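You operate a simulated robot arm through the tools that you are given. There is no shell and no other tool. Be economical: measure what you need, move in short steps, check, and stop when the job is done.

Carry out the task below with a simulated two-armed robot. There is one attempt and no reset: what you move stays moved.

Task
Fill the tray to the black band and carry it to the drainer with both hands.
Fine: use the push tap; then wet the yellow sponge in the tray and lay it on the grid.
Where things are to end (x, y in the base frame): sponge within 0.06 m of [0.62, 0.04].

Only the result counts: the job must be done as asked and must still hold three seconds after the hand-in. Knocking over, shifting, dropping, spilling or breaking anything else fails it.

Robot
Two 6-joint arms with two-finger grippers on one trunk, on a base that drives. Base frame: it is fixed to the floor where the robot stands at the start and does not move with it; the origin is under the middle of the robot, x ahead of it, y to its left, z up; the surface under the hand at the start is at about z = 0.879. Units: m, rad, N and s.
The left shoulder is at the start at [0.061, 0.143, 0.875], the right one opposite. With the tool pointing down near the work surface each hand reaches from about 0.26 to 0.7 m from the robot's upright axis, wherever it stands, measured 20 degrees to its own side. Places, roughly: drainer [0.9, 0.4, 0.9]; tap button [0.7, 0, 1.2]; top of the grid [0.7, 0, 0.9]; tray (37x19x7 cm) [0.7, 0, 0.9]. Payload 2.45 kg a hand.
The TCP of each hand is the grasp point between the finger pads, 0.026 m short of the fingertips. In the tool frame z runs along the fingers and y along their closing line. Largest opening 0.096 m; the body of the gripper starts 0.069 m behind the TCP.
Orientation is that of the tool frame in the base frame, as a unit quaternion [x, y, z, w]. With the fingers straight down and closing along the base's y, the tool's x points along the base's -x, its y along +y and its z along -z.

Tools
- The arms move only by the tool step_arm. It takes "left_plan", "right_plan" or both (then of equal length, played together; a hand with none holds still); each is a list of rows, each an object (a shift or turn left out is 0, a gripper value left out holds the last) with "turn": the turn, a rotation vector about the tool's x, y, z in rad, a list of three; "offset": the shift along the tool's x, y, z in m, a list of three; "jaw": the closure in counts, from 0 (fully open) to 255 (shut). In form: [{"turn": [rx, ry, rz], "offset": [tx, ty, tz], "jaw": jaw}, ...]. A call has 1 to 20 rows; each row is the pose to reach, as a shift and turn from the pose commanded when the call began, along the tool's axes at that moment. Each row takes 0.2 s and may step no farther than 0.05 m and 0.15 rad from the row before; otherwise, or with a gripper value out of range, the whole call is refused. A pose out of reach is approached as far as the arm can. The call stops where the force on the tool passes 60 N (or 10 N more than at its start, if that is more) or the arm is blocked; 0.2 s more then pass. The fingers move at their own pace and stop on an object; they squeeze with about 35 N. The grip force told is the motor's: it shows also when the fingers shut on nothing. Time passes only in rows, and 0.2 s behind the last, so rows that repeat a pose let the fingers close. It gives the time, the measured TCP pose, the force on the tool (base axes), the opening and the grip force at its end, in the units of the frame above (readings bear some noise), with the torque about the TCP (base axes, N m) and any sound that the robot's microphone picked up.
- Cameras (640 x 400 px; columns grow to the right, rows downward): "scene" is now at [0.1417, 0.0143, 1.4845]; the picture's right is [0.18, -0.98, -0.00], its down [-0.70, -0.13, -0.70] and it looks along [0.69, 0.13, -0.71] (base axes); focal length 258 px, centre (320, 200). "left" rides on the left gripper at [0.082, -0.003, -0.098] in its tool frame; the picture's right is [0.04, 1.00, 0.00], its down [-0.73, 0.03, -0.68] and it looks along [-0.68, 0.03, 0.73] (tool axes); focal length 256 px, centre (320, 200). "right" rides on the right gripper at [0.081, 0.003, -0.098] in its tool frame; the picture's right is [-0.04, 1.00, 0.00], its down [-0.73, -0.03, -0.68] and it looks along [-0.68, -0.03, 0.73] (tool axes); focal length 256 px, centre (320, 200). There is no depth. A picture from a camera that has moved, and an enlarged one, comes with that camera's place and axes in the base frame and with its lens.
- capture(camera): a new picture of that camera. It takes no simulated time.
- raise_lower(by): slides the trunk up (or, below 0, down) by that many m; the arms and the scene camera ride with it, the base frame stays. It gives what a move gives, with no picture.
- base_move(legs): drives the robot by 1 to 6 legs, each [ahead, turn to the left] in m and rad, along the robot's own axes; the way and the turn of a leg run together, so that a leg with both is an arc; at most 1.5 m and 3.142 rad a leg. The arms and the cameras ride along, it lands a little off, and it stops where it bumps. It gives what a move gives.
- aim_head(pan, tilt): turns the head with the scene camera to pan (to the left, within 1.501 rad either way) and tilt (down, from -0.506 to 1.204), counted from straight ahead of the robot. It gives what a move gives.
- close_up(camera, box): a new picture of the part [left, top, right, bottom] of that camera's present view, enlarged. It takes no simulated time.
- close_job(): hands the job in; it is judged then, once.

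Go step by step. Nothing tells you exact positions but the pictures and the camera data: compare them with the known pose of the tool, close in by small moves and look again before you grip or let go. The budget is 120 turns and 100 pictures, counting those below and the enlarged ones. Unless the task says otherwise, let go and move clear before handing in, and close with one line.

The tools are called after "Request:" by a JSON object that holds its "fn" and its "kwargs". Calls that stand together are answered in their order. step_arm: Moves the arms, as the interface text tells. Its arguments: {"type":"object","properties":{"left_plan":{"type":"array","items":{"type":"object","properties":{"turn":{"type":"array","items":{"type":"number"}},"offset":{"type":"array","items":{"type":"number"}},"jaw":{"type":"number"}}}},"right_plan":{"type":"array","items":{"type":"object","properties":{"turn":{"type":"array","items":{"type":"number"}},"offset":{"type":"array","items":{"type":"number"}},"jaw":{"type":"number"}}}}},"required":[]} The other tools are called the same way: raise_lower (by) slides the trunk up or down; base_move (legs) drives the base; aim_head (pan, tilt) turns the head that bears the scene camera; capture (camera) takes a picture; close_up (camera, box) takes an enlarged picture of a part of a camera's view; close_job () hands the job in.

At the start:

```text
time_s: 0.0
left_position: [0.473, 0.3817, 0.9995]
left_orientation: [-0.002, 1.0, 0.0, 0.001]
left_wrist_force: [0.2, -0.3, 0.2]
left_torque: [0.02, 0.0, -0.01]
left_gripper_width: 0.0958
left_gripper_force: 0.1
right_position: [0.5009, -0.0738, 0.999]
right_orientation: [-0.002, 1.0, -0.001, 0.0]
right_wrist_force: [0.2, -0.7, -0.6]
right_torque: [0.02, -0.02, -0.01]
right_gripper_width: 0.0963
right_gripper_force: 0.1
trunk travel left (down, up): [-0.5, 0.09]
robot x, y, heading: [-0.0035, 0.003, -0.001]
head pan, tilt: [0.183, 0.796]
```

scene: 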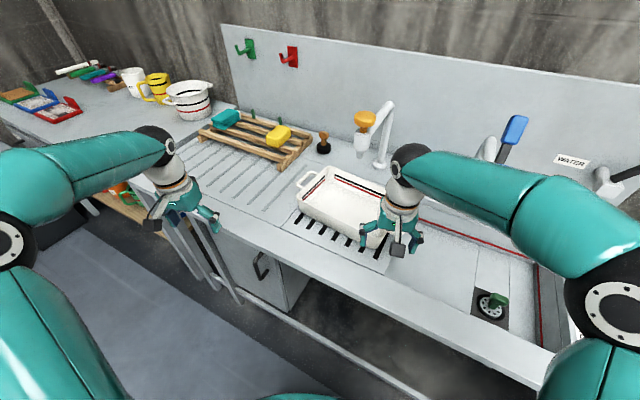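
right: 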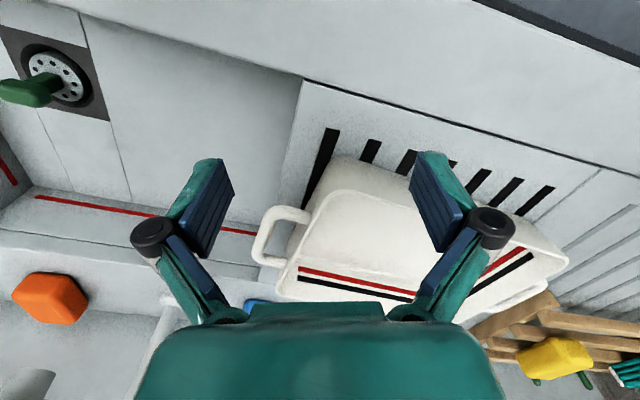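
left: 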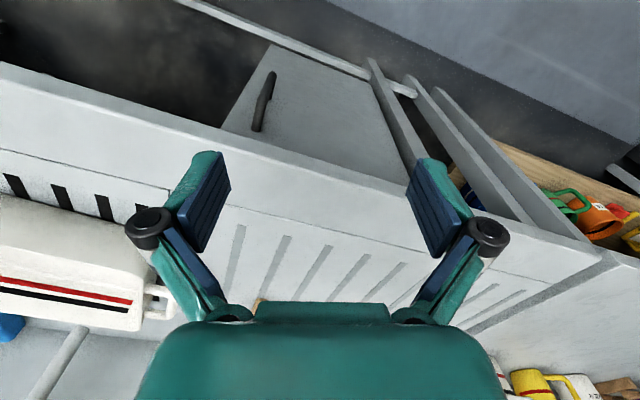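

I see the tray on a grid under a tap with a yellow push button, the drainer ahead-left with a wooden rack holding a yellow and a green sponge. I look closer first.

Request:
{"fn": "close_up", "kwargs": {"camera": "scene", "box": [180, 80, 420, 230]}}

Request:
{"fn": "close_up", "kwargs": {"camera": "scene", "box": [270, 140, 430, 280]}}

Request:
{"fn": "close_up", "kwargs": {"camera": "scene", "box": [460, 100, 640, 330]}}

```text
2.67 times, centred on (300, 155) of scene
camera zoom: at [0.1417, 0.0143, 1.4845], right [0.18, -0.98, 0.0], down [-0.7, -0.13, -0.7], along [0.69, 0.13, -0.71], focal length 688 px, centre (373, 320)
```

zoom: 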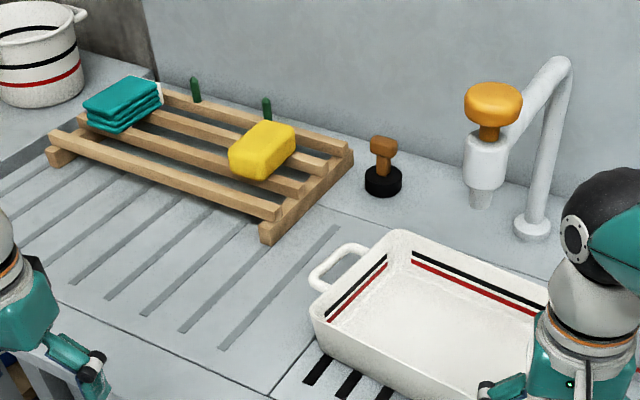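

```text
2.86 times, centred on (350, 210) of scene
camera zoom: at [0.1417, 0.0143, 1.4845], right [0.18, -0.98, 0.0], down [-0.7, -0.13, -0.7], along [0.69, 0.13, -0.71], focal length 737 px, centre (234, 171)
```

zoom: 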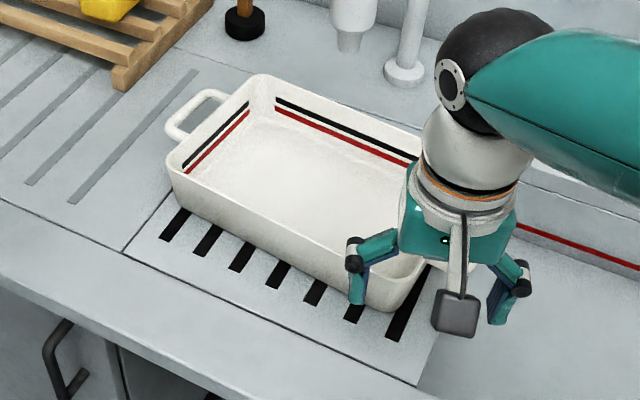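

```text
1.74 times, centred on (550, 215) of scene
camera zoom: at [0.1417, 0.0143, 1.4845], right [0.18, -0.98, 0.0], down [-0.7, -0.13, -0.7], along [0.69, 0.13, -0.71], focal length 448 px, centre (-80, 174)
```

zoom: 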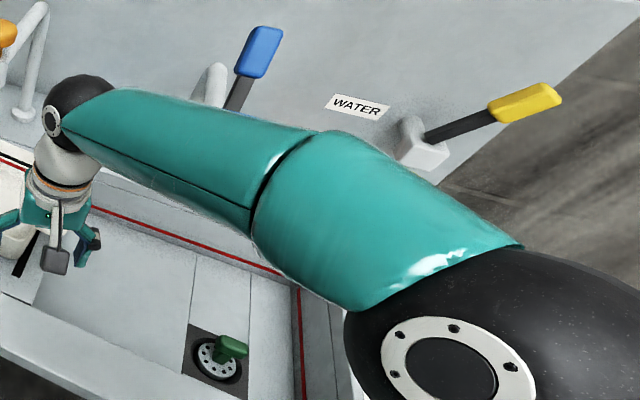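

The furniture seems turned about 18° clockwise relative to my base. I'll move the right hand out of view and view the drainer region straight on.

Request:
{"fn": "aim_head", "kwargs": {"pan": 0.4, "tilt": 0.7}}

Request:
{"fn": "step_arm", "kwargs": {"right_plan": [{"offset": [0.04, -0.02, -0.01]}, {"offset": [0.08, -0.04, -0.02]}, {"offset": [0.11, -0.08, -0.02]}, {"offset": [0.11, -0.12, -0.02]}, {"offset": [0.11, -0.16, -0.02]}, {"offset": [0.11, -0.2, -0.02]}, {"offset": [0.11, -0.24, -0.02]}]}}

Request:
{"fn": "capture", "kwargs": {"camera": "scene"}}

```text
time_s: 0.7
left_position: [0.4723, 0.3824, 0.9998]
left_orientation: [-0.002, 1.0, 0.0, 0.001]
left_wrist_force: [0.1, -0.7, 0.1]
left_torque: [-0.05, 0.01, 0.01]
left_gripper_width: 0.0961
left_gripper_force: 0.1
right_position: [0.5004, -0.0737, 0.9992]
right_orientation: [-0.002, 1.0, 0.001, 0.0]
right_wrist_force: [-0.2, -0.9, -0.4]
right_torque: [0.01, -0.02, 0.01]
right_gripper_width: 0.0962
right_gripper_force: 0.0
trunk travel left (down, up): [-0.5, 0.09]
robot x, y, heading: [0.0001, 0.0013, -0.002]
head pan, tilt: [0.4, 0.7]
```

```text
time_s: 2.3
left_position: [0.4716, 0.3814, 1.0001]
left_orientation: [-0.002, 1.0, 0.0, 0.001]
left_wrist_force: [0.3, 0.1, -0.5]
left_torque: [0.0, 0.0, -0.01]
left_gripper_width: 0.096
left_gripper_force: 0.1
right_position: [0.3899, -0.3155, 1.0183]
right_orientation: [-0.002, 1.0, 0.0, 0.0]
right_wrist_force: [-0.2, -1.0, -0.9]
right_torque: [-0.06, 0.01, 0.0]
right_gripper_width: 0.0961
right_gripper_force: 0.0
trunk travel left (down, up): [-0.5, 0.09]
robot x, y, heading: [0.0007, -0.0008, -0.001]
head pan, tilt: [0.4, 0.7]
```

```text
93 pictures are left
camera scene: at [0.1401, 0.0319, 1.4924], right [0.39, -0.92, 0.0], down [-0.59, -0.25, -0.76], along [0.7, 0.3, -0.64], focal length 258 px, centre (320, 200)
```

scene: 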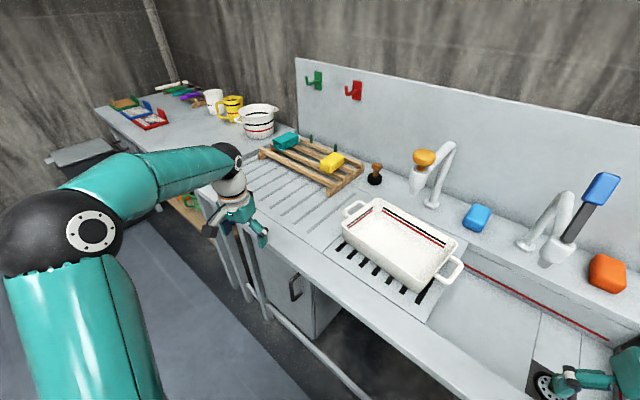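

The tray stands clear under the push tap. I zoom in to measure it and the drainer.

Request:
{"fn": "close_up", "kwargs": {"camera": "scene", "box": [310, 130, 510, 330]}}

Request:
{"fn": "close_up", "kwargs": {"camera": "scene", "box": [190, 110, 390, 260]}}

```text
2.00 times, centred on (410, 230) of scene
camera zoom: at [0.1401, 0.0319, 1.4924], right [0.39, -0.92, 0.0], down [-0.59, -0.25, -0.76], along [0.7, 0.3, -0.64], focal length 516 px, centre (140, 140)
```

zoom: 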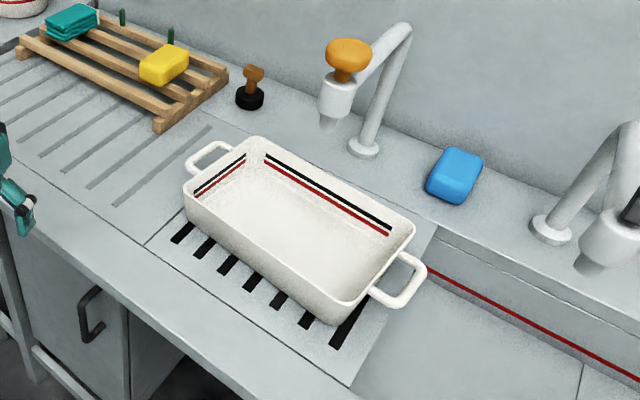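

```text
2.67 times, centred on (290, 185) of scene
camera zoom: at [0.1401, 0.0319, 1.4924], right [0.39, -0.92, 0.0], down [-0.59, -0.25, -0.76], along [0.7, 0.3, -0.64], focal length 688 px, centre (400, 240)
```

zoom: 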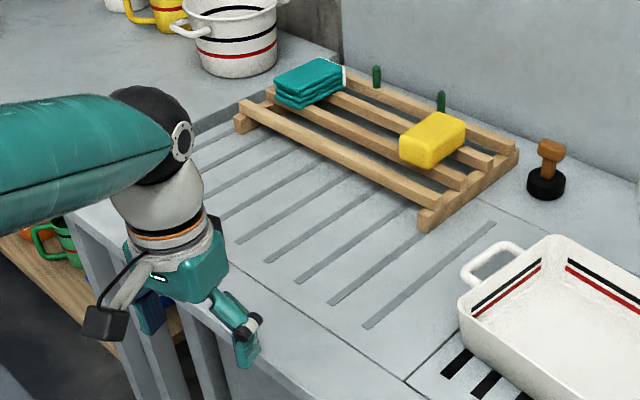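

Counter axes: normal ≈(0.945,-0.325), along ≈(0.325,0.945). Tray centre ≈(0.68,0.025), grooved drainer free strip centre ≈(0.78,0.46). I'll park the robot midway between them, square to the counter.

Request:
{"fn": "base_move", "kwargs": {"legs": [[0, 1.134]]}}

```text
time_s: 6.1
left_position: [-0.1446, 0.5958, 0.9985]
left_orientation: [-0.536, 0.844, -0.001, 0.0]
left_wrist_force: [-0.6, -0.5, -0.4]
left_torque: [-0.04, -0.03, 0.0]
left_gripper_width: 0.0959
left_gripper_force: 0.1
right_position: [0.4521, 0.2249, 1.0199]
right_orientation: [-0.537, 0.843, -0.001, 0.0]
right_wrist_force: [-0.8, 0.3, 0.4]
right_torque: [0.01, -0.05, -0.01]
right_gripper_width: 0.0961
right_gripper_force: 0.0
trunk travel left (down, up): [-0.5, 0.09]
robot x, y, heading: [0.0396, -0.0142, 1.13]
head pan, tilt: [0.4, 0.7]
stopped in leg 1: the robot was blocked; the commanded pose is now the measured one
```

The turn reported a block near its end; I check the picture.

Request:
{"fn": "aim_head", "kwargs": {"pan": -0.9, "tilt": 1.0}}

Request:
{"fn": "capture", "kwargs": {"camera": "scene"}}

```text
time_s: 7.6
left_position: [-0.1429, 0.5945, 1.0004]
left_orientation: [-0.537, 0.844, 0.001, 0.0]
left_wrist_force: [0.5, -0.7, 0.2]
left_torque: [-0.02, -0.02, -0.01]
left_gripper_width: 0.0962
left_gripper_force: 0.1
right_position: [0.454, 0.2233, 1.0194]
right_orientation: [-0.536, 0.844, -0.001, 0.0]
right_wrist_force: [0.1, 0.1, 0.3]
right_torque: [0.0, 0.0, -0.01]
right_gripper_width: 0.0959
right_gripper_force: 0.1
trunk travel left (down, up): [-0.5, 0.09]
robot x, y, heading: [0.0405, -0.0125, 1.134]
head pan, tilt: [-0.901, 1.0]
```

```text
90 pictures are left
camera scene: at [0.1359, 0.0562, 1.469], right [0.23, -0.97, 0.0], down [-0.82, -0.19, -0.54], along [0.53, 0.12, -0.84], focal length 258 px, centre (320, 200)
```

scene: 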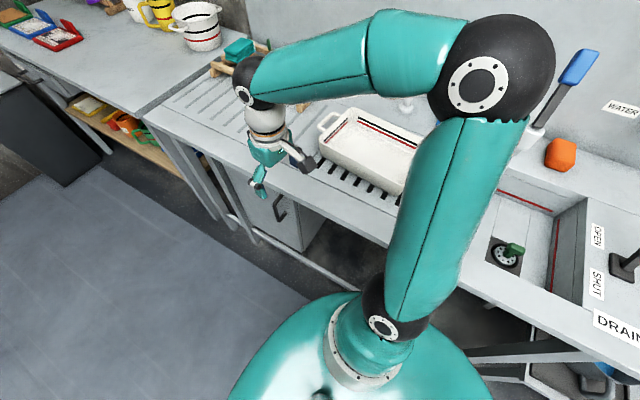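

Readings and pictures agree; the robot sits at (0.04,-0.01). I look at what may be beside and behind me before driving on.

Request:
{"fn": "aim_head", "kwargs": {"pan": 1.3, "tilt": 0.9}}

Request:
{"fn": "capture", "kwargs": {"camera": "scene"}}

Request:
{"fn": "aim_head", "kwargs": {"pan": -1.5, "tilt": 0.9}}

Request:
{"fn": "capture", "kwargs": {"camera": "scene"}}

```text
time_s: 9.7
left_position: [-0.1416, 0.5946, 1.0017]
left_orientation: [-0.536, 0.844, 0.0, 0.0]
left_wrist_force: [-0.1, -0.5, 0.1]
left_torque: [-0.01, -0.03, 0.01]
left_gripper_width: 0.0959
left_gripper_force: 0.0
right_position: [0.454, 0.224, 1.0183]
right_orientation: [-0.537, 0.844, 0.0, 0.001]
right_wrist_force: [-0.1, -0.8, -0.2]
right_torque: [0.0, -0.02, 0.04]
right_gripper_width: 0.0958
right_gripper_force: 0.1
trunk travel left (down, up): [-0.5, 0.09]
robot x, y, heading: [0.042, -0.0123, 1.127]
head pan, tilt: [1.3, 0.901]
```

```text
89 pictures are left
camera scene: at [0.011, 0.0898, 1.4763], right [0.65, 0.76, 0.0], down [0.59, -0.51, -0.62], along [-0.47, 0.41, -0.78], focal length 258 px, centre (320, 200)
```

scene: 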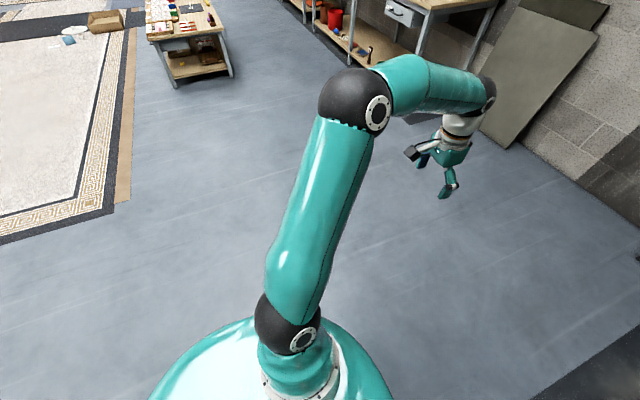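

```text
time_s: 12.1
left_position: [-0.1409, 0.5942, 1.0011]
left_orientation: [-0.536, 0.844, 0.0, 0.001]
left_wrist_force: [0.8, -0.4, 0.1]
left_torque: [-0.02, 0.01, 0.0]
left_gripper_width: 0.0958
left_gripper_force: 0.0
right_position: [0.4536, 0.2239, 1.0199]
right_orientation: [-0.536, 0.844, 0.0, 0.0]
right_wrist_force: [-0.1, -0.3, 0.9]
right_torque: [0.03, -0.01, -0.03]
right_gripper_width: 0.0961
right_gripper_force: 0.0
trunk travel left (down, up): [-0.5, 0.09]
robot x, y, heading: [0.042, -0.0154, 1.126]
head pan, tilt: [-1.499, 0.901]
```

```text
88 pictures are left
camera scene: at [0.1384, 0.013, 1.4763], right [-0.36, -0.93, 0.0], down [-0.73, 0.28, -0.62], along [0.58, -0.23, -0.78], focal length 258 px, centre (320, 200)
```

scene: 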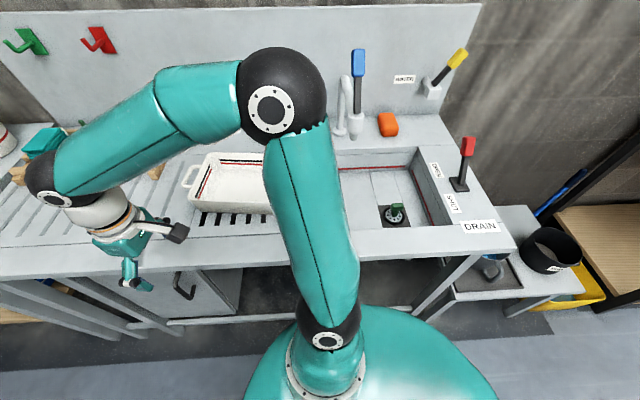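

The floor is free. I turn slightly and drive along the counter.

Request:
{"fn": "base_move", "kwargs": {"legs": [[0, 0.17], [0.46, 0]]}}

```text
time_s: 15.7
left_position: [-0.1183, 0.9966, 0.9996]
left_orientation: [-0.606, 0.795, 0.001, 0.001]
left_wrist_force: [0.9, -0.6, 0.2]
left_torque: [-0.03, 0.02, 0.0]
left_gripper_width: 0.0957
left_gripper_force: 0.1
right_position: [0.5317, 0.7338, 1.0207]
right_orientation: [-0.607, 0.794, 0.0, 0.0]
right_wrist_force: [0.2, 0.0, -0.3]
right_torque: [-0.02, -0.02, 0.0]
right_gripper_width: 0.0959
right_gripper_force: 0.1
trunk travel left (down, up): [-0.5, 0.09]
robot x, y, heading: [0.1592, 0.4248, 1.294]
head pan, tilt: [-1.499, 0.901]
```

Now I turn to face the counter squarely.

Request:
{"fn": "base_move", "kwargs": {"legs": [[0, -1.63]]}}

Request:
{"fn": "aim_head", "kwargs": {"pan": -0.2, "tilt": 0.75}}

Request:
{"fn": "capture", "kwargs": {"camera": "scene"}}

```text
time_s: 19.4
left_position: [0.6299, 0.8583, 1.0017]
left_orientation: [-0.01, 1.0, 0.002, 0.001]
left_wrist_force: [0.3, -0.2, -0.1]
left_torque: [0.03, 0.05, -0.03]
left_gripper_width: 0.096
left_gripper_force: 0.0
right_position: [0.5627, 0.1604, 1.0206]
right_orientation: [-0.011, 1.0, 0.001, 0.0]
right_wrist_force: [0.1, -0.2, 0.2]
right_torque: [0.02, -0.01, 0.0]
right_gripper_width: 0.0957
right_gripper_force: 0.0
trunk travel left (down, up): [-0.5, 0.09]
robot x, y, heading: [0.1644, 0.4773, -0.017]
head pan, tilt: [-1.499, 0.901]
stopped in leg 1: the robot was blocked; the commanded pose is now the measured one
```

```text
time_s: 20.8
left_position: [0.6298, 0.8596, 1.0023]
left_orientation: [-0.01, 1.0, 0.0, 0.001]
left_wrist_force: [-0.5, 0.4, 1.2]
left_torque: [-0.02, 0.01, -0.01]
left_gripper_width: 0.0959
left_gripper_force: 0.0
right_position: [0.5611, 0.1631, 1.021]
right_orientation: [-0.01, 1.0, 0.0, -0.001]
right_wrist_force: [0.0, -0.1, -0.3]
right_torque: [0.0, 0.01, 0.01]
right_gripper_width: 0.096
right_gripper_force: 0.1
trunk travel left (down, up): [-0.5, 0.09]
robot x, y, heading: [0.1607, 0.4737, -0.01]
head pan, tilt: [-0.201, 0.75]
```

```text
87 pictures are left
camera scene: at [0.3047, 0.4576, 1.4881], right [-0.21, -0.98, 0.0], down [-0.67, 0.15, -0.73], along [0.71, -0.16, -0.68], focal length 258 px, centre (320, 200)
```

scene: 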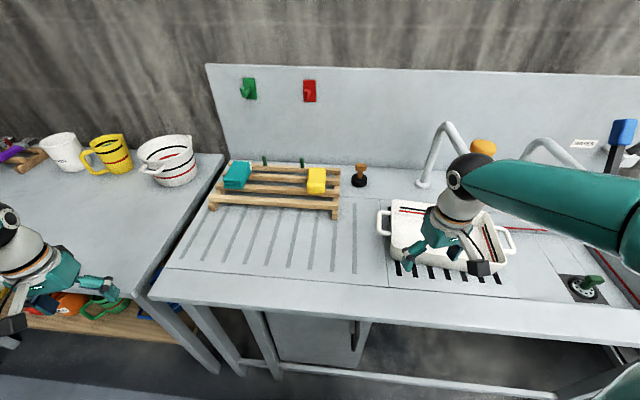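

Blocked again; the right arm may be near the tap. I zoom in.

Request:
{"fn": "close_up", "kwargs": {"camera": "scene", "box": [360, 100, 560, 300]}}

Request:
{"fn": "capture", "kwargs": {"camera": "right"}}

```text
2.00 times, centred on (460, 200) of scene
camera zoom: at [0.3047, 0.4576, 1.4881], right [-0.21, -0.98, 0.0], down [-0.67, 0.15, -0.73], along [0.71, -0.16, -0.68], focal length 516 px, centre (40, 200)
```

zoom: 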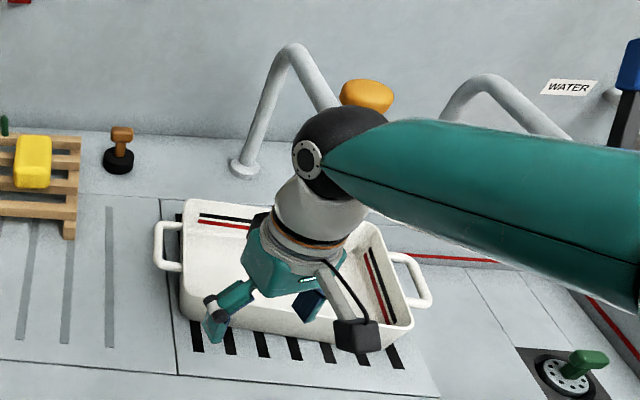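

```text
85 pictures are left
camera right: at [0.479, 0.1647, 1.1202], right [0.02, 1.0, 0.0], down [0.73, -0.01, 0.68], along [0.68, -0.01, -0.73], focal length 256 px, centre (320, 200)
```

right: 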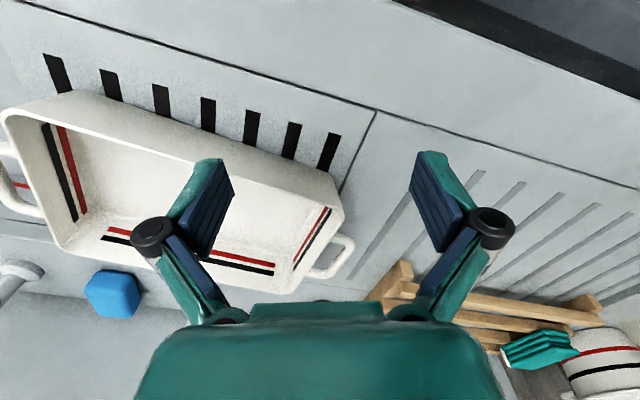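

Request:
{"fn": "capture", "kwargs": {"camera": "left"}}

Request:
{"fn": "aim_head", "kwargs": {"pan": 0.3, "tilt": 1.2}}

Request:
{"fn": "capture", "kwargs": {"camera": "scene"}}

Request:
{"fn": "aim_head", "kwargs": {"pan": -0.9, "tilt": 1.2}}

Request:
{"fn": "capture", "kwargs": {"camera": "scene"}}

```text
84 pictures are left
camera left: at [0.547, 0.8552, 1.1007], right [-0.06, 1.0, 0.0], down [0.73, 0.04, 0.68], along [0.68, 0.04, -0.73], focal length 256 px, centre (320, 200)
```

left: 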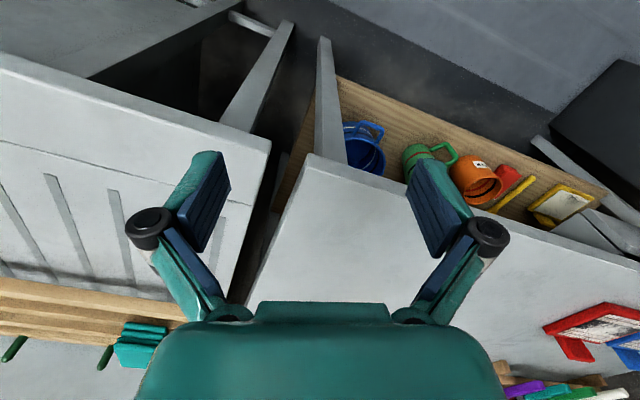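

```text
time_s: 21.8
left_position: [0.6301, 0.8601, 1.001]
left_orientation: [-0.01, 1.0, 0.0, 0.0]
left_wrist_force: [0.2, -0.3, -0.7]
left_torque: [-0.01, -0.03, -0.01]
left_gripper_width: 0.0959
left_gripper_force: 0.0
right_position: [0.5617, 0.1619, 1.0211]
right_orientation: [-0.011, 1.0, 0.0, 0.0]
right_wrist_force: [-0.4, -0.4, 0.0]
right_torque: [0.04, 0.01, 0.02]
right_gripper_width: 0.0959
right_gripper_force: 0.2
trunk travel left (down, up): [-0.5, 0.09]
robot x, y, heading: [0.1592, 0.4784, -0.011]
head pan, tilt: [0.3, 1.201]
```

```text
83 pictures are left
camera scene: at [0.2774, 0.4911, 1.4565], right [0.28, -0.96, 0.0], down [-0.89, -0.26, -0.36], along [0.35, 0.1, -0.93], focal length 258 px, centre (320, 200)
```

scene: 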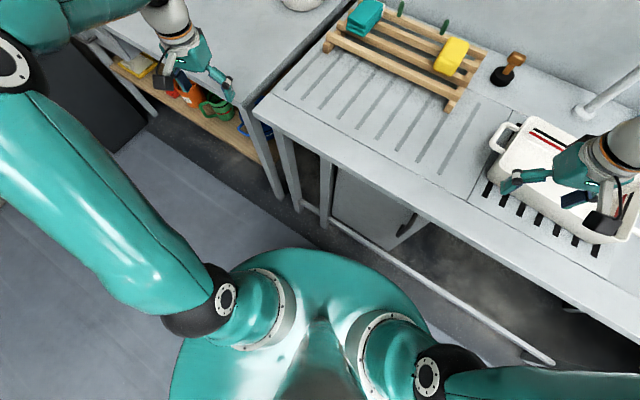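

```text
time_s: 23.1
left_position: [0.6294, 0.8588, 1.0017]
left_orientation: [-0.01, 1.0, -0.001, 0.001]
left_wrist_force: [0.2, 0.1, -0.8]
left_torque: [0.0, 0.0, -0.02]
left_gripper_width: 0.096
left_gripper_force: 0.2
right_position: [0.5612, 0.1628, 1.0214]
right_orientation: [-0.011, 1.0, 0.0, 0.0]
right_wrist_force: [0.4, 0.9, -0.2]
right_torque: [0.01, -0.05, 0.01]
right_gripper_width: 0.0961
right_gripper_force: 0.0
trunk travel left (down, up): [-0.5, 0.09]
robot x, y, heading: [0.1632, 0.4773, -0.015]
head pan, tilt: [-0.901, 1.201]
```

```text
82 pictures are left
camera scene: at [0.2579, 0.4311, 1.4564], right [-0.79, -0.61, 0.0], down [-0.57, 0.74, -0.36], along [0.22, -0.29, -0.93], focal length 258 px, centre (320, 200)
```

scene: 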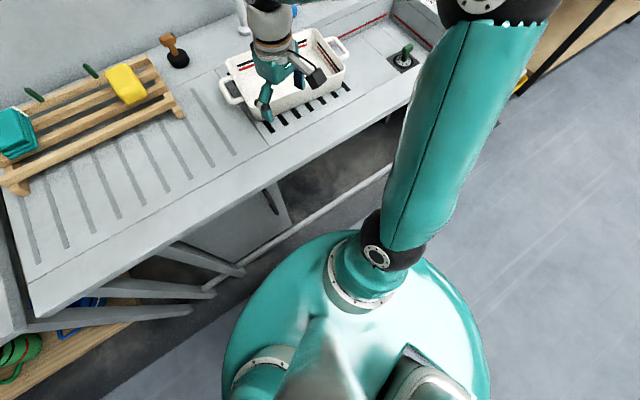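

The base looks close to the lower rail. I back off, finish the turn, then come forward.

Request:
{"fn": "base_move", "kwargs": {"legs": [[-0.14, 0], [0, -0.32]]}}

```text
time_s: 25.6
left_position: [0.5883, 0.6955, 1.0016]
left_orientation: [0.147, 0.989, 0.001, 0.001]
left_wrist_force: [0.2, -0.4, -0.6]
left_torque: [0.0, 0.0, 0.01]
left_gripper_width: 0.0959
left_gripper_force: 0.0
right_position: [0.3048, 0.0541, 1.0216]
right_orientation: [0.147, 0.989, 0.0, 0.0]
right_wrist_force: [0.5, -0.1, 0.0]
right_torque: [-0.01, 0.0, -0.01]
right_gripper_width: 0.0961
right_gripper_force: 0.2
trunk travel left (down, up): [-0.5, 0.09]
robot x, y, heading: [0.0285, 0.4893, -0.333]
head pan, tilt: [-0.901, 1.201]
```

Request:
{"fn": "base_move", "kwargs": {"legs": [[0.16, 0]]}}

Request:
{"fn": "aim_head", "kwargs": {"pan": -0.35, "tilt": 0.8}}

Request:
{"fn": "capture", "kwargs": {"camera": "scene"}}

```text
time_s: 27.0
left_position: [0.7423, 0.6422, 1.0011]
left_orientation: [0.149, 0.989, 0.0, 0.0]
left_wrist_force: [0.9, -1.2, 0.4]
left_torque: [0.01, 0.03, 0.0]
left_gripper_width: 0.096
left_gripper_force: 0.0
right_position: [0.4571, 0.0006, 1.0212]
right_orientation: [0.149, 0.989, 0.001, 0.0]
right_wrist_force: [0.9, 0.1, 0.2]
right_torque: [0.03, 0.02, 0.01]
right_gripper_width: 0.0959
right_gripper_force: 0.0
trunk travel left (down, up): [-0.5, 0.09]
robot x, y, heading: [0.176, 0.4376, -0.33]
head pan, tilt: [-0.901, 1.201]
```

```text
time_s: 28.0
left_position: [0.7408, 0.6429, 1.0033]
left_orientation: [0.148, 0.989, -0.001, 0.001]
left_wrist_force: [0.0, -0.1, 0.3]
left_torque: [-0.01, -0.01, 0.04]
left_gripper_width: 0.0962
left_gripper_force: 0.0
right_position: [0.4561, 0.0014, 1.0212]
right_orientation: [0.149, 0.989, 0.0, 0.0]
right_wrist_force: [-1.1, 0.7, -0.4]
right_torque: [0.01, 0.01, -0.02]
right_gripper_width: 0.0961
right_gripper_force: 0.1
trunk travel left (down, up): [-0.5, 0.09]
robot x, y, heading: [0.1759, 0.4346, -0.333]
head pan, tilt: [-0.351, 0.799]
```

```text
81 pictures are left
camera scene: at [0.3007, 0.3654, 1.4841], right [-0.63, -0.77, 0.0], down [-0.56, 0.45, -0.7], along [0.54, -0.44, -0.72], focal length 258 px, centre (320, 200)
```

scene: 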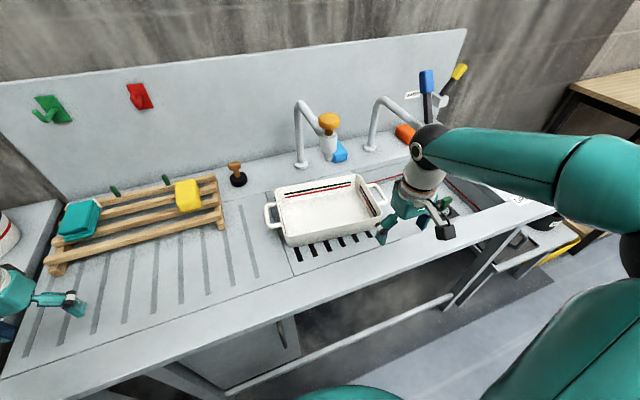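

Well placed. I zoom in on the push tap to locate the button precisely.

Request:
{"fn": "close_up", "kwargs": {"camera": "scene", "box": [250, 80, 410, 260]}}

```text
2.22 times, centred on (330, 170) of scene
camera zoom: at [0.3007, 0.3654, 1.4841], right [-0.63, -0.77, 0.0], down [-0.56, 0.45, -0.7], along [0.54, -0.44, -0.72], focal length 573 px, centre (298, 267)
```

zoom: 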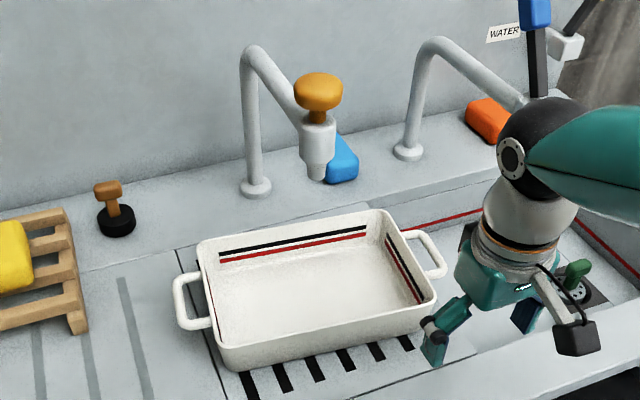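

Button is ≈(0.70,0.015), top z≈1.205. I raise the trunk, close the right gripper, and bring it up and over the button.

Request:
{"fn": "raise_lower", "kwargs": {"by": 0.085}}

Request:
{"fn": "step_arm", "kwargs": {"right_plan": [{"offset": [0, 0, -0.045], "jaw": 255}, {"offset": [0, 0, -0.09]}, {"offset": [0, 0, -0.135]}, {"offset": [0, 0, -0.18]}, {"offset": [-0.045, 0.017, -0.19]}, {"offset": [-0.09, 0.034, -0.19]}, {"offset": [-0.135, 0.051, -0.19]}, {"offset": [-0.18, 0.068, -0.19]}, {"offset": [-0.229, 0.085, -0.19]}, {"offset": [-0.229, 0.085, -0.19]}]}}

Request:
{"fn": "close_up", "kwargs": {"camera": "scene", "box": [240, 60, 440, 260]}}

Request:
{"fn": "capture", "kwargs": {"camera": "right"}}

```text
time_s: 29.2
left_position: [0.7413, 0.6421, 1.0879]
left_orientation: [0.148, 0.989, 0.0, 0.001]
left_wrist_force: [0.5, -0.2, -1.0]
left_torque: [-0.01, 0.03, 0.02]
left_gripper_width: 0.096
left_gripper_force: 0.2
right_position: [0.4566, 0.0011, 1.1074]
right_orientation: [0.148, 0.989, 0.0, 0.0]
right_wrist_force: [-0.4, 0.2, 0.0]
right_torque: [-0.01, -0.01, -0.01]
right_gripper_width: 0.096
right_gripper_force: 0.1
trunk travel left (down, up): [-0.585, 0.005]
robot x, y, heading: [0.1762, 0.4347, -0.33]
head pan, tilt: [-0.351, 0.799]
```

```text
refused: row 9 steps farther than a row can; nothing moved
```

```text
2.00 times, centred on (340, 160) of scene
camera zoom: at [0.301, 0.3654, 1.5691], right [-0.63, -0.77, 0.0], down [-0.56, 0.45, -0.7], along [0.54, -0.44, -0.72], focal length 516 px, centre (280, 280)
```

zoom: 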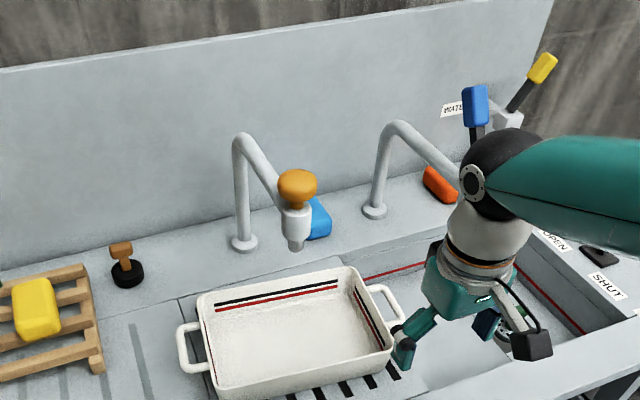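

```text
78 pictures are left
camera right: at [0.3792, 0.0299, 1.2059], right [0.33, 0.94, 0.0], down [0.69, -0.24, 0.68], along [0.64, -0.22, -0.73], focal length 256 px, centre (320, 200)
```

right: 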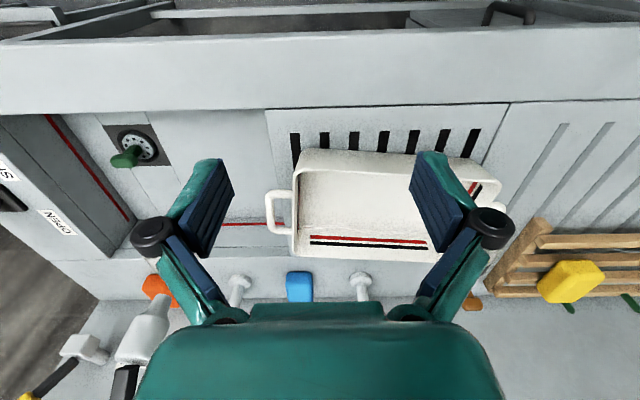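

Same again with smaller rows.

Request:
{"fn": "step_arm", "kwargs": {"right_plan": [{"offset": [0, 0, -0.045], "jaw": 255}, {"offset": [0, 0, -0.09]}, {"offset": [0, 0, -0.135]}, {"offset": [0, 0, -0.18]}, {"offset": [-0.04, 0.015, -0.19]}, {"offset": [-0.08, 0.03, -0.19]}, {"offset": [-0.12, 0.045, -0.19]}, {"offset": [-0.16, 0.06, -0.19]}, {"offset": [-0.195, 0.073, -0.19]}, {"offset": [-0.229, 0.085, -0.19]}, {"offset": [-0.229, 0.085, -0.19]}]}}

Request:
{"fn": "close_up", "kwargs": {"camera": "scene", "box": [240, 40, 440, 240]}}

Request:
{"fn": "capture", "kwargs": {"camera": "right"}}

```text
time_s: 31.6
left_position: [0.7405, 0.6435, 1.0888]
left_orientation: [0.149, 0.989, 0.0, 0.001]
left_wrist_force: [0.5, -0.4, 0.7]
left_torque: [0.04, 0.01, 0.03]
left_gripper_width: 0.0958
left_gripper_force: 0.1
right_position: [0.6339, 0.0376, 1.2565]
right_orientation: [0.149, 0.989, -0.001, 0.001]
right_wrist_force: [0.0, -0.8, -0.3]
right_torque: [0.03, -0.03, -0.03]
right_gripper_width: 0.0
right_gripper_force: 27.8
right hand out of reach, approached as far as the arm can: row 7, 8, 9, 10, 11
trunk travel left (down, up): [-0.585, 0.005]
robot x, y, heading: [0.1802, 0.4349, -0.336]
head pan, tilt: [-0.351, 0.799]
```

```text
2.00 times, centred on (340, 140) of scene
camera zoom: at [0.301, 0.3653, 1.5691], right [-0.63, -0.77, 0.0], down [-0.56, 0.45, -0.7], along [0.54, -0.44, -0.72], focal length 516 px, centre (280, 320)
```

zoom: 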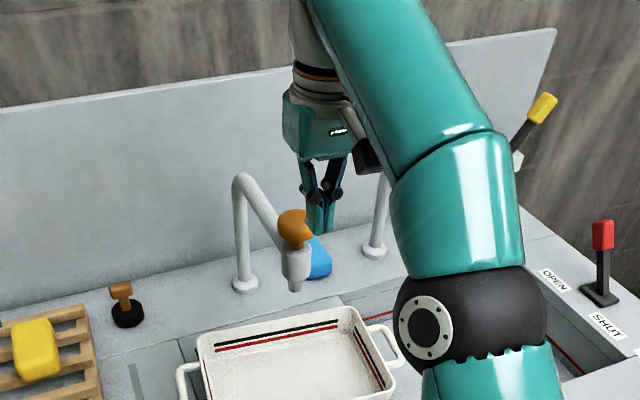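

```text
76 pictures are left
camera right: at [0.5573, 0.0654, 1.3547], right [0.33, 0.94, 0.0], down [0.69, -0.24, 0.68], along [0.64, -0.23, -0.73], focal length 256 px, centre (320, 200)
```

right: 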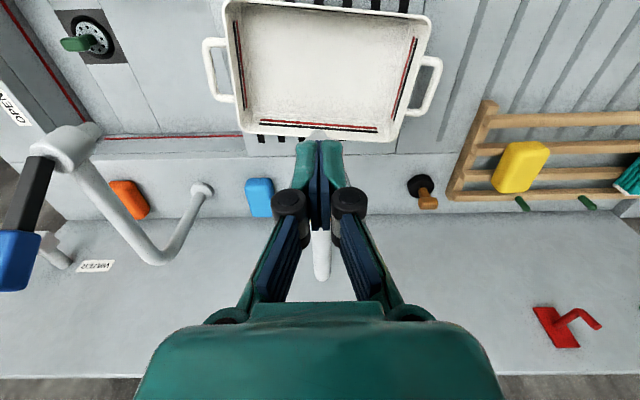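

Reach is short with the tool straight down, so I tilt the fingers forward.

Request:
{"fn": "step_arm", "kwargs": {"right_plan": [{"turn": [0, -0.14, 0]}, {"turn": [0, -0.28, 0]}, {"turn": [0, -0.42, 0]}, {"turn": [0, -0.56, 0]}, {"turn": [0, -0.7, 0]}, {"turn": [0, -0.7, 0]}]}}

```text
time_s: 33.0
left_position: [0.7404, 0.6422, 1.0874]
left_orientation: [0.147, 0.989, 0.0, 0.001]
left_wrist_force: [0.1, 0.2, -0.5]
left_torque: [0.03, 0.01, 0.02]
left_gripper_width: 0.0962
left_gripper_force: 0.0
right_position: [0.633, 0.0375, 1.2566]
right_orientation: [0.139, 0.929, -0.051, 0.34]
right_wrist_force: [-0.3, -0.2, -0.5]
right_torque: [0.02, -0.01, 0.0]
right_gripper_width: 0.0
right_gripper_force: 28.6
trunk travel left (down, up): [-0.585, 0.005]
robot x, y, heading: [0.1785, 0.438, -0.333]
head pan, tilt: [-0.351, 0.799]
```

Commanded pose is clipped to the real one. Now I move the tip above the button.

Request:
{"fn": "step_arm", "kwargs": {"right_plan": [{"offset": [-0.026, -0.001, 0.018]}, {"offset": [-0.052, -0.002, 0.036]}, {"offset": [-0.052, -0.002, 0.036]}]}}

Request:
{"fn": "close_up", "kwargs": {"camera": "scene", "box": [240, 40, 440, 240]}}

Request:
{"fn": "capture", "kwargs": {"camera": "right"}}

```text
time_s: 33.8
left_position: [0.7389, 0.6423, 1.0887]
left_orientation: [0.148, 0.989, 0.0, 0.001]
left_wrist_force: [-0.3, 0.5, 0.6]
left_torque: [0.01, 0.0, 0.01]
left_gripper_width: 0.0961
left_gripper_force: 0.1
right_position: [0.691, 0.0162, 1.2623]
right_orientation: [0.14, 0.929, -0.051, 0.339]
right_wrist_force: [0.4, 0.9, 0.2]
right_torque: [-0.01, 0.01, 0.0]
right_gripper_width: 0.0001
right_gripper_force: 28.6
trunk travel left (down, up): [-0.585, 0.005]
robot x, y, heading: [0.1814, 0.4392, -0.332]
head pan, tilt: [-0.351, 0.799]
```

```text
2.00 times, centred on (340, 140) of scene
camera zoom: at [0.3, 0.3657, 1.5692], right [-0.63, -0.77, 0.0], down [-0.56, 0.45, -0.7], along [0.54, -0.44, -0.72], focal length 516 px, centre (280, 320)
```

zoom: 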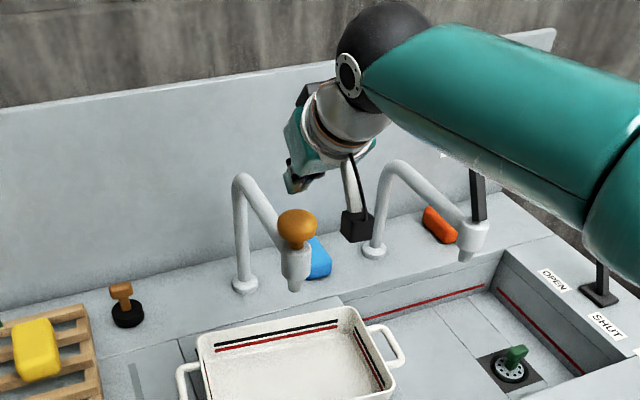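

```text
74 pictures are left
camera right: at [0.5721, 0.0578, 1.2862], right [0.32, 0.95, 0.03], down [0.11, -0.06, 0.99], along [0.94, -0.32, -0.12], focal length 256 px, centre (320, 200)
```

right: 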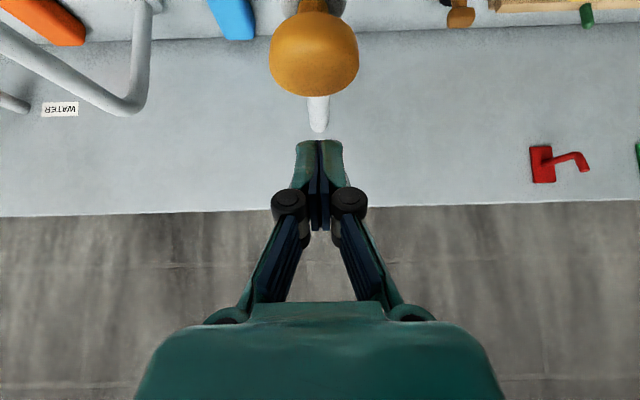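

Fingertip is centred over the button. I press down gently in small steps, watching force and sound.

Request:
{"fn": "step_arm", "kwargs": {"right_plan": [{"offset": [0.0064, 0, 0.0077]}, {"offset": [0.0129, 0, 0.0153]}, {"offset": [0.0161, 0, 0.0191]}, {"offset": [0.0193, 0, 0.023]}, {"offset": [0.0225, 0, 0.0268]}]}}

Request:
{"fn": "close_up", "kwargs": {"camera": "scene", "box": [240, 60, 440, 260]}}

```text
time_s: 35.0
left_position: [0.7405, 0.6434, 1.0877]
left_orientation: [0.149, 0.989, 0.0, 0.001]
left_wrist_force: [0.4, -0.5, -0.9]
left_torque: [0.02, 0.03, -0.02]
left_gripper_width: 0.0961
left_gripper_force: 0.0
right_position: [0.6918, 0.0156, 1.2296]
right_orientation: [0.14, 0.929, -0.051, 0.34]
right_wrist_force: [1.1, -0.7, 2.3]
right_torque: [0.0, -0.01, 0.0]
right_gripper_width: 0.0
right_gripper_force: 28.4
trunk travel left (down, up): [-0.585, 0.005]
robot x, y, heading: [0.18, 0.4367, -0.335]
head pan, tilt: [-0.351, 0.799]
```

```text
2.00 times, centred on (340, 160) of scene
camera zoom: at [0.3008, 0.3655, 1.5692], right [-0.63, -0.77, 0.0], down [-0.56, 0.45, -0.7], along [0.54, -0.44, -0.72], focal length 516 px, centre (280, 280)
```

zoom: 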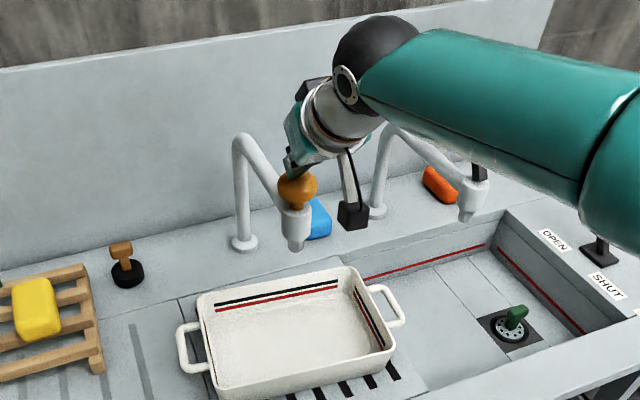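

Just touching (z force 2 N). I press on in 3 mm steps.

Request:
{"fn": "step_arm", "kwargs": {"right_plan": [{"offset": [0.0019, 0, 0.0023]}, {"offset": [0.0039, 0, 0.0046]}, {"offset": [0.0058, 0, 0.0069]}, {"offset": [0.0077, 0, 0.0092]}]}}

Request:
{"fn": "close_up", "kwargs": {"camera": "scene", "box": [240, 110, 400, 270]}}

```text
time_s: 36.0
left_position: [0.7406, 0.643, 1.0878]
left_orientation: [0.149, 0.989, 0.001, 0.001]
left_wrist_force: [0.2, -0.4, 0.5]
left_torque: [0.0, 0.02, 0.0]
left_gripper_width: 0.0959
left_gripper_force: 0.1
right_position: [0.6926, 0.0168, 1.2169]
right_orientation: [0.14, 0.928, -0.051, 0.341]
right_wrist_force: [3.2, -2.3, 8.1]
right_torque: [-0.03, -0.12, 0.05]
right_gripper_width: 0.0
right_gripper_force: 28.4
trunk travel left (down, up): [-0.585, 0.005]
robot x, y, heading: [0.1761, 0.4373, -0.33]
head pan, tilt: [-0.351, 0.799]
```

```text
2.50 times, centred on (320, 190) of scene
camera zoom: at [0.3005, 0.3658, 1.5693], right [-0.63, -0.77, 0.0], down [-0.56, 0.45, -0.7], along [0.54, -0.44, -0.72], focal length 644 px, centre (320, 225)
```

zoom: 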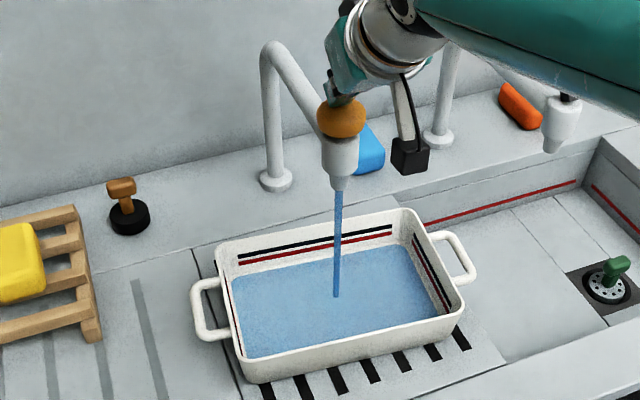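

Water flows. I hold briefly and look at the level.

Request:
{"fn": "step_arm", "kwargs": {"right_plan": [{"offset": [0, 0, 0]}]}}

Request:
{"fn": "close_up", "kwargs": {"camera": "scene", "box": [280, 180, 380, 260]}}

```text
time_s: 36.4
left_position: [0.7402, 0.6431, 1.0877]
left_orientation: [0.148, 0.989, -0.001, 0.001]
left_wrist_force: [0.3, 0.0, 0.6]
left_torque: [0.03, 0.0, 0.02]
left_gripper_width: 0.0963
left_gripper_force: 0.1
right_position: [0.6925, 0.0166, 1.2178]
right_orientation: [0.139, 0.928, -0.051, 0.341]
right_wrist_force: [3.5, -3.0, 11.4]
right_torque: [-0.09, -0.15, 0.01]
right_gripper_width: 0.0061
right_gripper_force: 28.6
trunk travel left (down, up): [-0.585, 0.005]
robot x, y, heading: [0.1785, 0.4344, -0.336]
head pan, tilt: [-0.351, 0.799]
```

```text
5.00 times, centred on (330, 220) of scene
camera zoom: at [0.3004, 0.3658, 1.5693], right [-0.63, -0.77, 0.0], down [-0.56, 0.45, -0.7], along [0.54, -0.44, -0.72], focal length 1289 px, centre (270, 100)
```

zoom: 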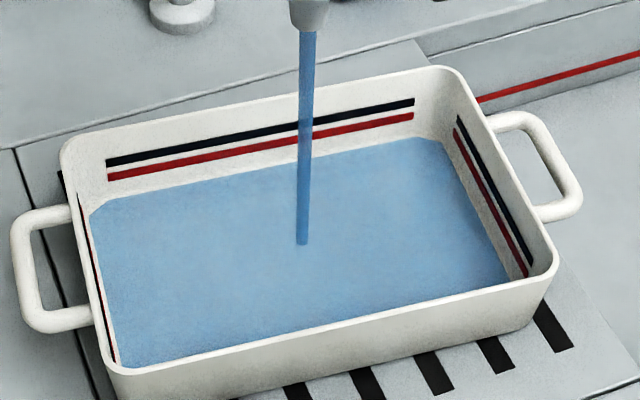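

Level is still below the red line. I release now to learn how the tap behaves after release.

Request:
{"fn": "step_arm", "kwargs": {"right_plan": [{"offset": [-0.0193, 0, -0.023]}]}}

Request:
{"fn": "close_up", "kwargs": {"camera": "scene", "box": [280, 180, 380, 260]}}

```text
time_s: 36.8
left_position: [0.739, 0.6441, 1.0875]
left_orientation: [0.148, 0.989, 0.0, 0.001]
left_wrist_force: [0.0, -0.1, -0.6]
left_torque: [-0.01, -0.01, -0.01]
left_gripper_width: 0.0962
left_gripper_force: 0.0
right_position: [0.6913, 0.0173, 1.2443]
right_orientation: [0.138, 0.93, -0.05, 0.338]
right_wrist_force: [-0.8, 0.5, 0.0]
right_torque: [0.02, -0.01, -0.01]
right_gripper_width: 0.0001
right_gripper_force: 29.0
trunk travel left (down, up): [-0.585, 0.005]
robot x, y, heading: [0.1814, 0.4381, -0.334]
head pan, tilt: [-0.351, 0.799]
```

```text
5.00 times, centred on (330, 220) of scene
camera zoom: at [0.3006, 0.3657, 1.569], right [-0.63, -0.77, 0.0], down [-0.56, 0.45, -0.7], along [0.54, -0.44, -0.72], focal length 1289 px, centre (270, 100)
```

zoom: 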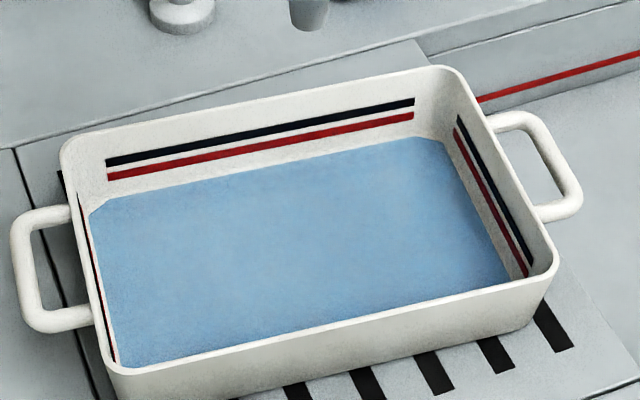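

The tap stops on release. I press again in a measured burst of about 0.8 s.

Request:
{"fn": "step_arm", "kwargs": {"right_plan": [{"offset": [0.0193, 0, 0.023]}, {"offset": [0.0193, 0, 0.023]}, {"offset": [0.0193, 0, 0.023]}, {"offset": [0.0193, 0, 0.023]}, {"offset": [0, 0, 0]}]}}

Request:
{"fn": "close_up", "kwargs": {"camera": "scene", "box": [280, 180, 380, 260]}}

```text
time_s: 38.0
left_position: [0.7395, 0.6429, 1.0877]
left_orientation: [0.147, 0.989, -0.001, 0.001]
left_wrist_force: [-0.1, 1.0, -0.9]
left_torque: [0.01, 0.03, -0.01]
left_gripper_width: 0.096
left_gripper_force: 0.1
right_position: [0.6916, 0.0175, 1.2459]
right_orientation: [0.139, 0.93, -0.05, 0.338]
right_wrist_force: [-0.3, 0.1, -0.1]
right_torque: [0.01, 0.02, 0.04]
right_gripper_width: 0.0
right_gripper_force: 28.0
trunk travel left (down, up): [-0.585, 0.005]
robot x, y, heading: [0.1789, 0.4367, -0.333]
head pan, tilt: [-0.351, 0.799]
```

```text
5.00 times, centred on (330, 220) of scene
camera zoom: at [0.3005, 0.366, 1.569], right [-0.63, -0.77, 0.0], down [-0.56, 0.45, -0.7], along [0.54, -0.44, -0.72], focal length 1289 px, centre (270, 100)
```

zoom: 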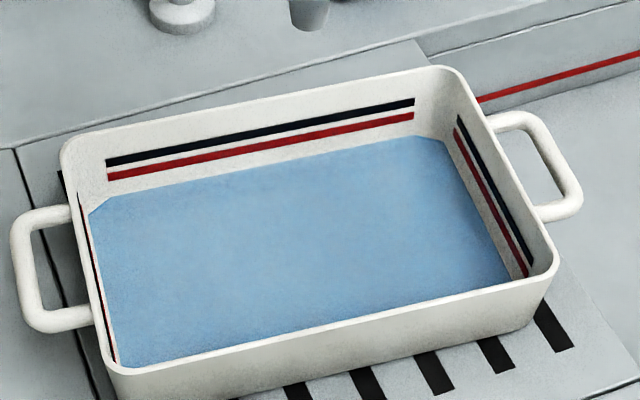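

Rise is slow. A longer burst of ~2.4 s.

Request:
{"fn": "step_arm", "kwargs": {"right_plan": [{"offset": [0.0193, 0, 0.023]}, {"offset": [0.0193, 0, 0.023]}, {"offset": [0.0193, 0, 0.023]}, {"offset": [0.0193, 0, 0.023]}, {"offset": [0.0193, 0, 0.023]}, {"offset": [0.0193, 0, 0.023]}, {"offset": [0.0193, 0, 0.023]}, {"offset": [0.0193, 0, 0.023]}, {"offset": [0.0193, 0, 0.023]}, {"offset": [0.0193, 0, 0.023]}, {"offset": [0.0193, 0, 0.023]}, {"offset": [0.0193, 0, 0.023]}, {"offset": [0.0, 0, 0.0]}]}}

Request:
{"fn": "close_up", "kwargs": {"camera": "scene", "box": [280, 180, 380, 260]}}

```text
time_s: 40.8
left_position: [0.7396, 0.6442, 1.0867]
left_orientation: [0.148, 0.989, -0.001, 0.001]
left_wrist_force: [0.2, -0.1, -0.3]
left_torque: [0.0, 0.06, -0.01]
left_gripper_width: 0.0959
left_gripper_force: 0.1
right_position: [0.6928, 0.0183, 1.2444]
right_orientation: [0.14, 0.93, -0.051, 0.337]
right_wrist_force: [0.5, 0.0, 0.4]
right_torque: [-0.01, 0.03, 0.0]
right_gripper_width: 0.0001
right_gripper_force: 28.8
trunk travel left (down, up): [-0.585, 0.005]
robot x, y, heading: [0.1803, 0.4321, -0.332]
head pan, tilt: [-0.351, 0.799]
```

```text
5.00 times, centred on (330, 220) of scene
camera zoom: at [0.3007, 0.3658, 1.5689], right [-0.63, -0.77, 0.0], down [-0.56, 0.45, -0.7], along [0.54, -0.44, -0.72], focal length 1289 px, centre (270, 100)
```

zoom: 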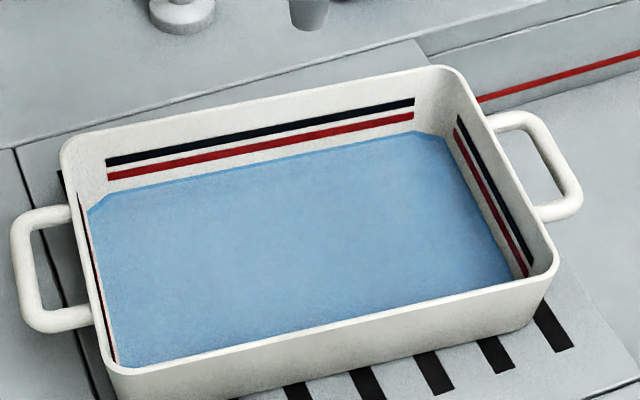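

About 2 px/s; black band is ~28 px higher. I hold for 4 s.

Request:
{"fn": "step_arm", "kwargs": {"right_plan": [{"offset": [0.0193, 0, 0.023]}, {"offset": [0.0193, 0, 0.023]}, {"offset": [0.0193, 0, 0.023]}, {"offset": [0.0193, 0, 0.023]}, {"offset": [0.0193, 0, 0.023]}, {"offset": [0.0193, 0, 0.023]}, {"offset": [0.0193, 0, 0.023]}, {"offset": [0.0193, 0, 0.023]}, {"offset": [0.0193, 0, 0.023]}, {"offset": [0.0193, 0, 0.023]}, {"offset": [0.0193, 0, 0.023]}, {"offset": [0.0193, 0, 0.023]}, {"offset": [0.0193, 0, 0.023]}, {"offset": [0.0193, 0, 0.023]}, {"offset": [0.0193, 0, 0.023]}, {"offset": [0.0193, 0, 0.023]}, {"offset": [0.0193, 0, 0.023]}, {"offset": [0.0193, 0, 0.023]}, {"offset": [0.0193, 0, 0.023]}, {"offset": [0.0193, 0, 0.023]}]}}

Request:
{"fn": "close_up", "kwargs": {"camera": "scene", "box": [280, 180, 380, 260]}}

```text
time_s: 45.0
left_position: [0.74, 0.6439, 1.0883]
left_orientation: [0.147, 0.989, 0.0, -0.001]
left_wrist_force: [-0.5, 0.2, 0.4]
left_torque: [0.0, 0.03, -0.01]
left_gripper_width: 0.0958
left_gripper_force: 0.1
right_position: [0.6911, 0.0179, 1.2174]
right_orientation: [0.14, 0.929, -0.05, 0.339]
right_wrist_force: [2.8, -0.7, 11.7]
right_torque: [-0.07, -0.15, 0.0]
right_gripper_width: 0.0061
right_gripper_force: 28.7
trunk travel left (down, up): [-0.585, 0.005]
robot x, y, heading: [0.1819, 0.4377, -0.334]
head pan, tilt: [-0.351, 0.799]
```

```text
5.00 times, centred on (330, 220) of scene
camera zoom: at [0.3002, 0.3662, 1.5693], right [-0.63, -0.77, 0.0], down [-0.56, 0.45, -0.7], along [0.54, -0.44, -0.72], focal length 1289 px, centre (270, 100)
```

zoom: 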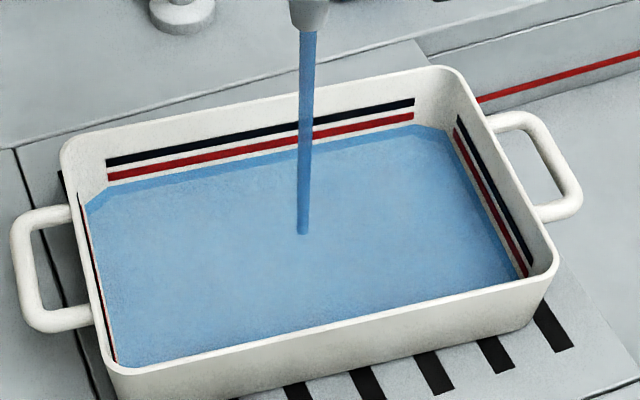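

Request:
{"fn": "step_arm", "kwargs": {"right_plan": [{}, {}, {}, {}, {}, {}, {}, {}, {}, {}, {}, {}, {}, {}, {}, {}, {}, {}, {}, {}]}}

Request:
{"fn": "close_up", "kwargs": {"camera": "scene", "box": [280, 180, 380, 260]}}

```text
time_s: 49.2
left_position: [0.7395, 0.6429, 1.0879]
left_orientation: [0.149, 0.989, 0.0, 0.001]
left_wrist_force: [0.1, -0.9, 0.2]
left_torque: [0.01, 0.01, -0.01]
left_gripper_width: 0.0963
left_gripper_force: 0.1
right_position: [0.6914, 0.0177, 1.2166]
right_orientation: [0.14, 0.929, -0.051, 0.339]
right_wrist_force: [0.6, 0.8, 11.4]
right_torque: [-0.01, -0.1, 0.0]
right_gripper_width: 0.006
right_gripper_force: 28.4
trunk travel left (down, up): [-0.585, 0.005]
robot x, y, heading: [0.1829, 0.4375, -0.332]
head pan, tilt: [-0.351, 0.799]
```

```text
5.00 times, centred on (330, 220) of scene
camera zoom: at [0.3, 0.3664, 1.5693], right [-0.63, -0.77, 0.0], down [-0.56, 0.45, -0.7], along [0.54, -0.44, -0.72], focal length 1289 px, centre (270, 100)
```

zoom: 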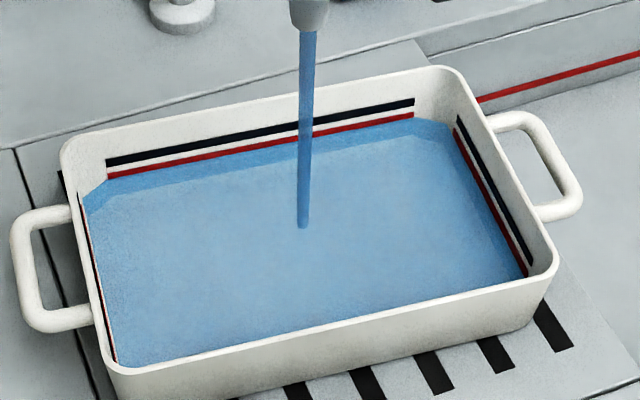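

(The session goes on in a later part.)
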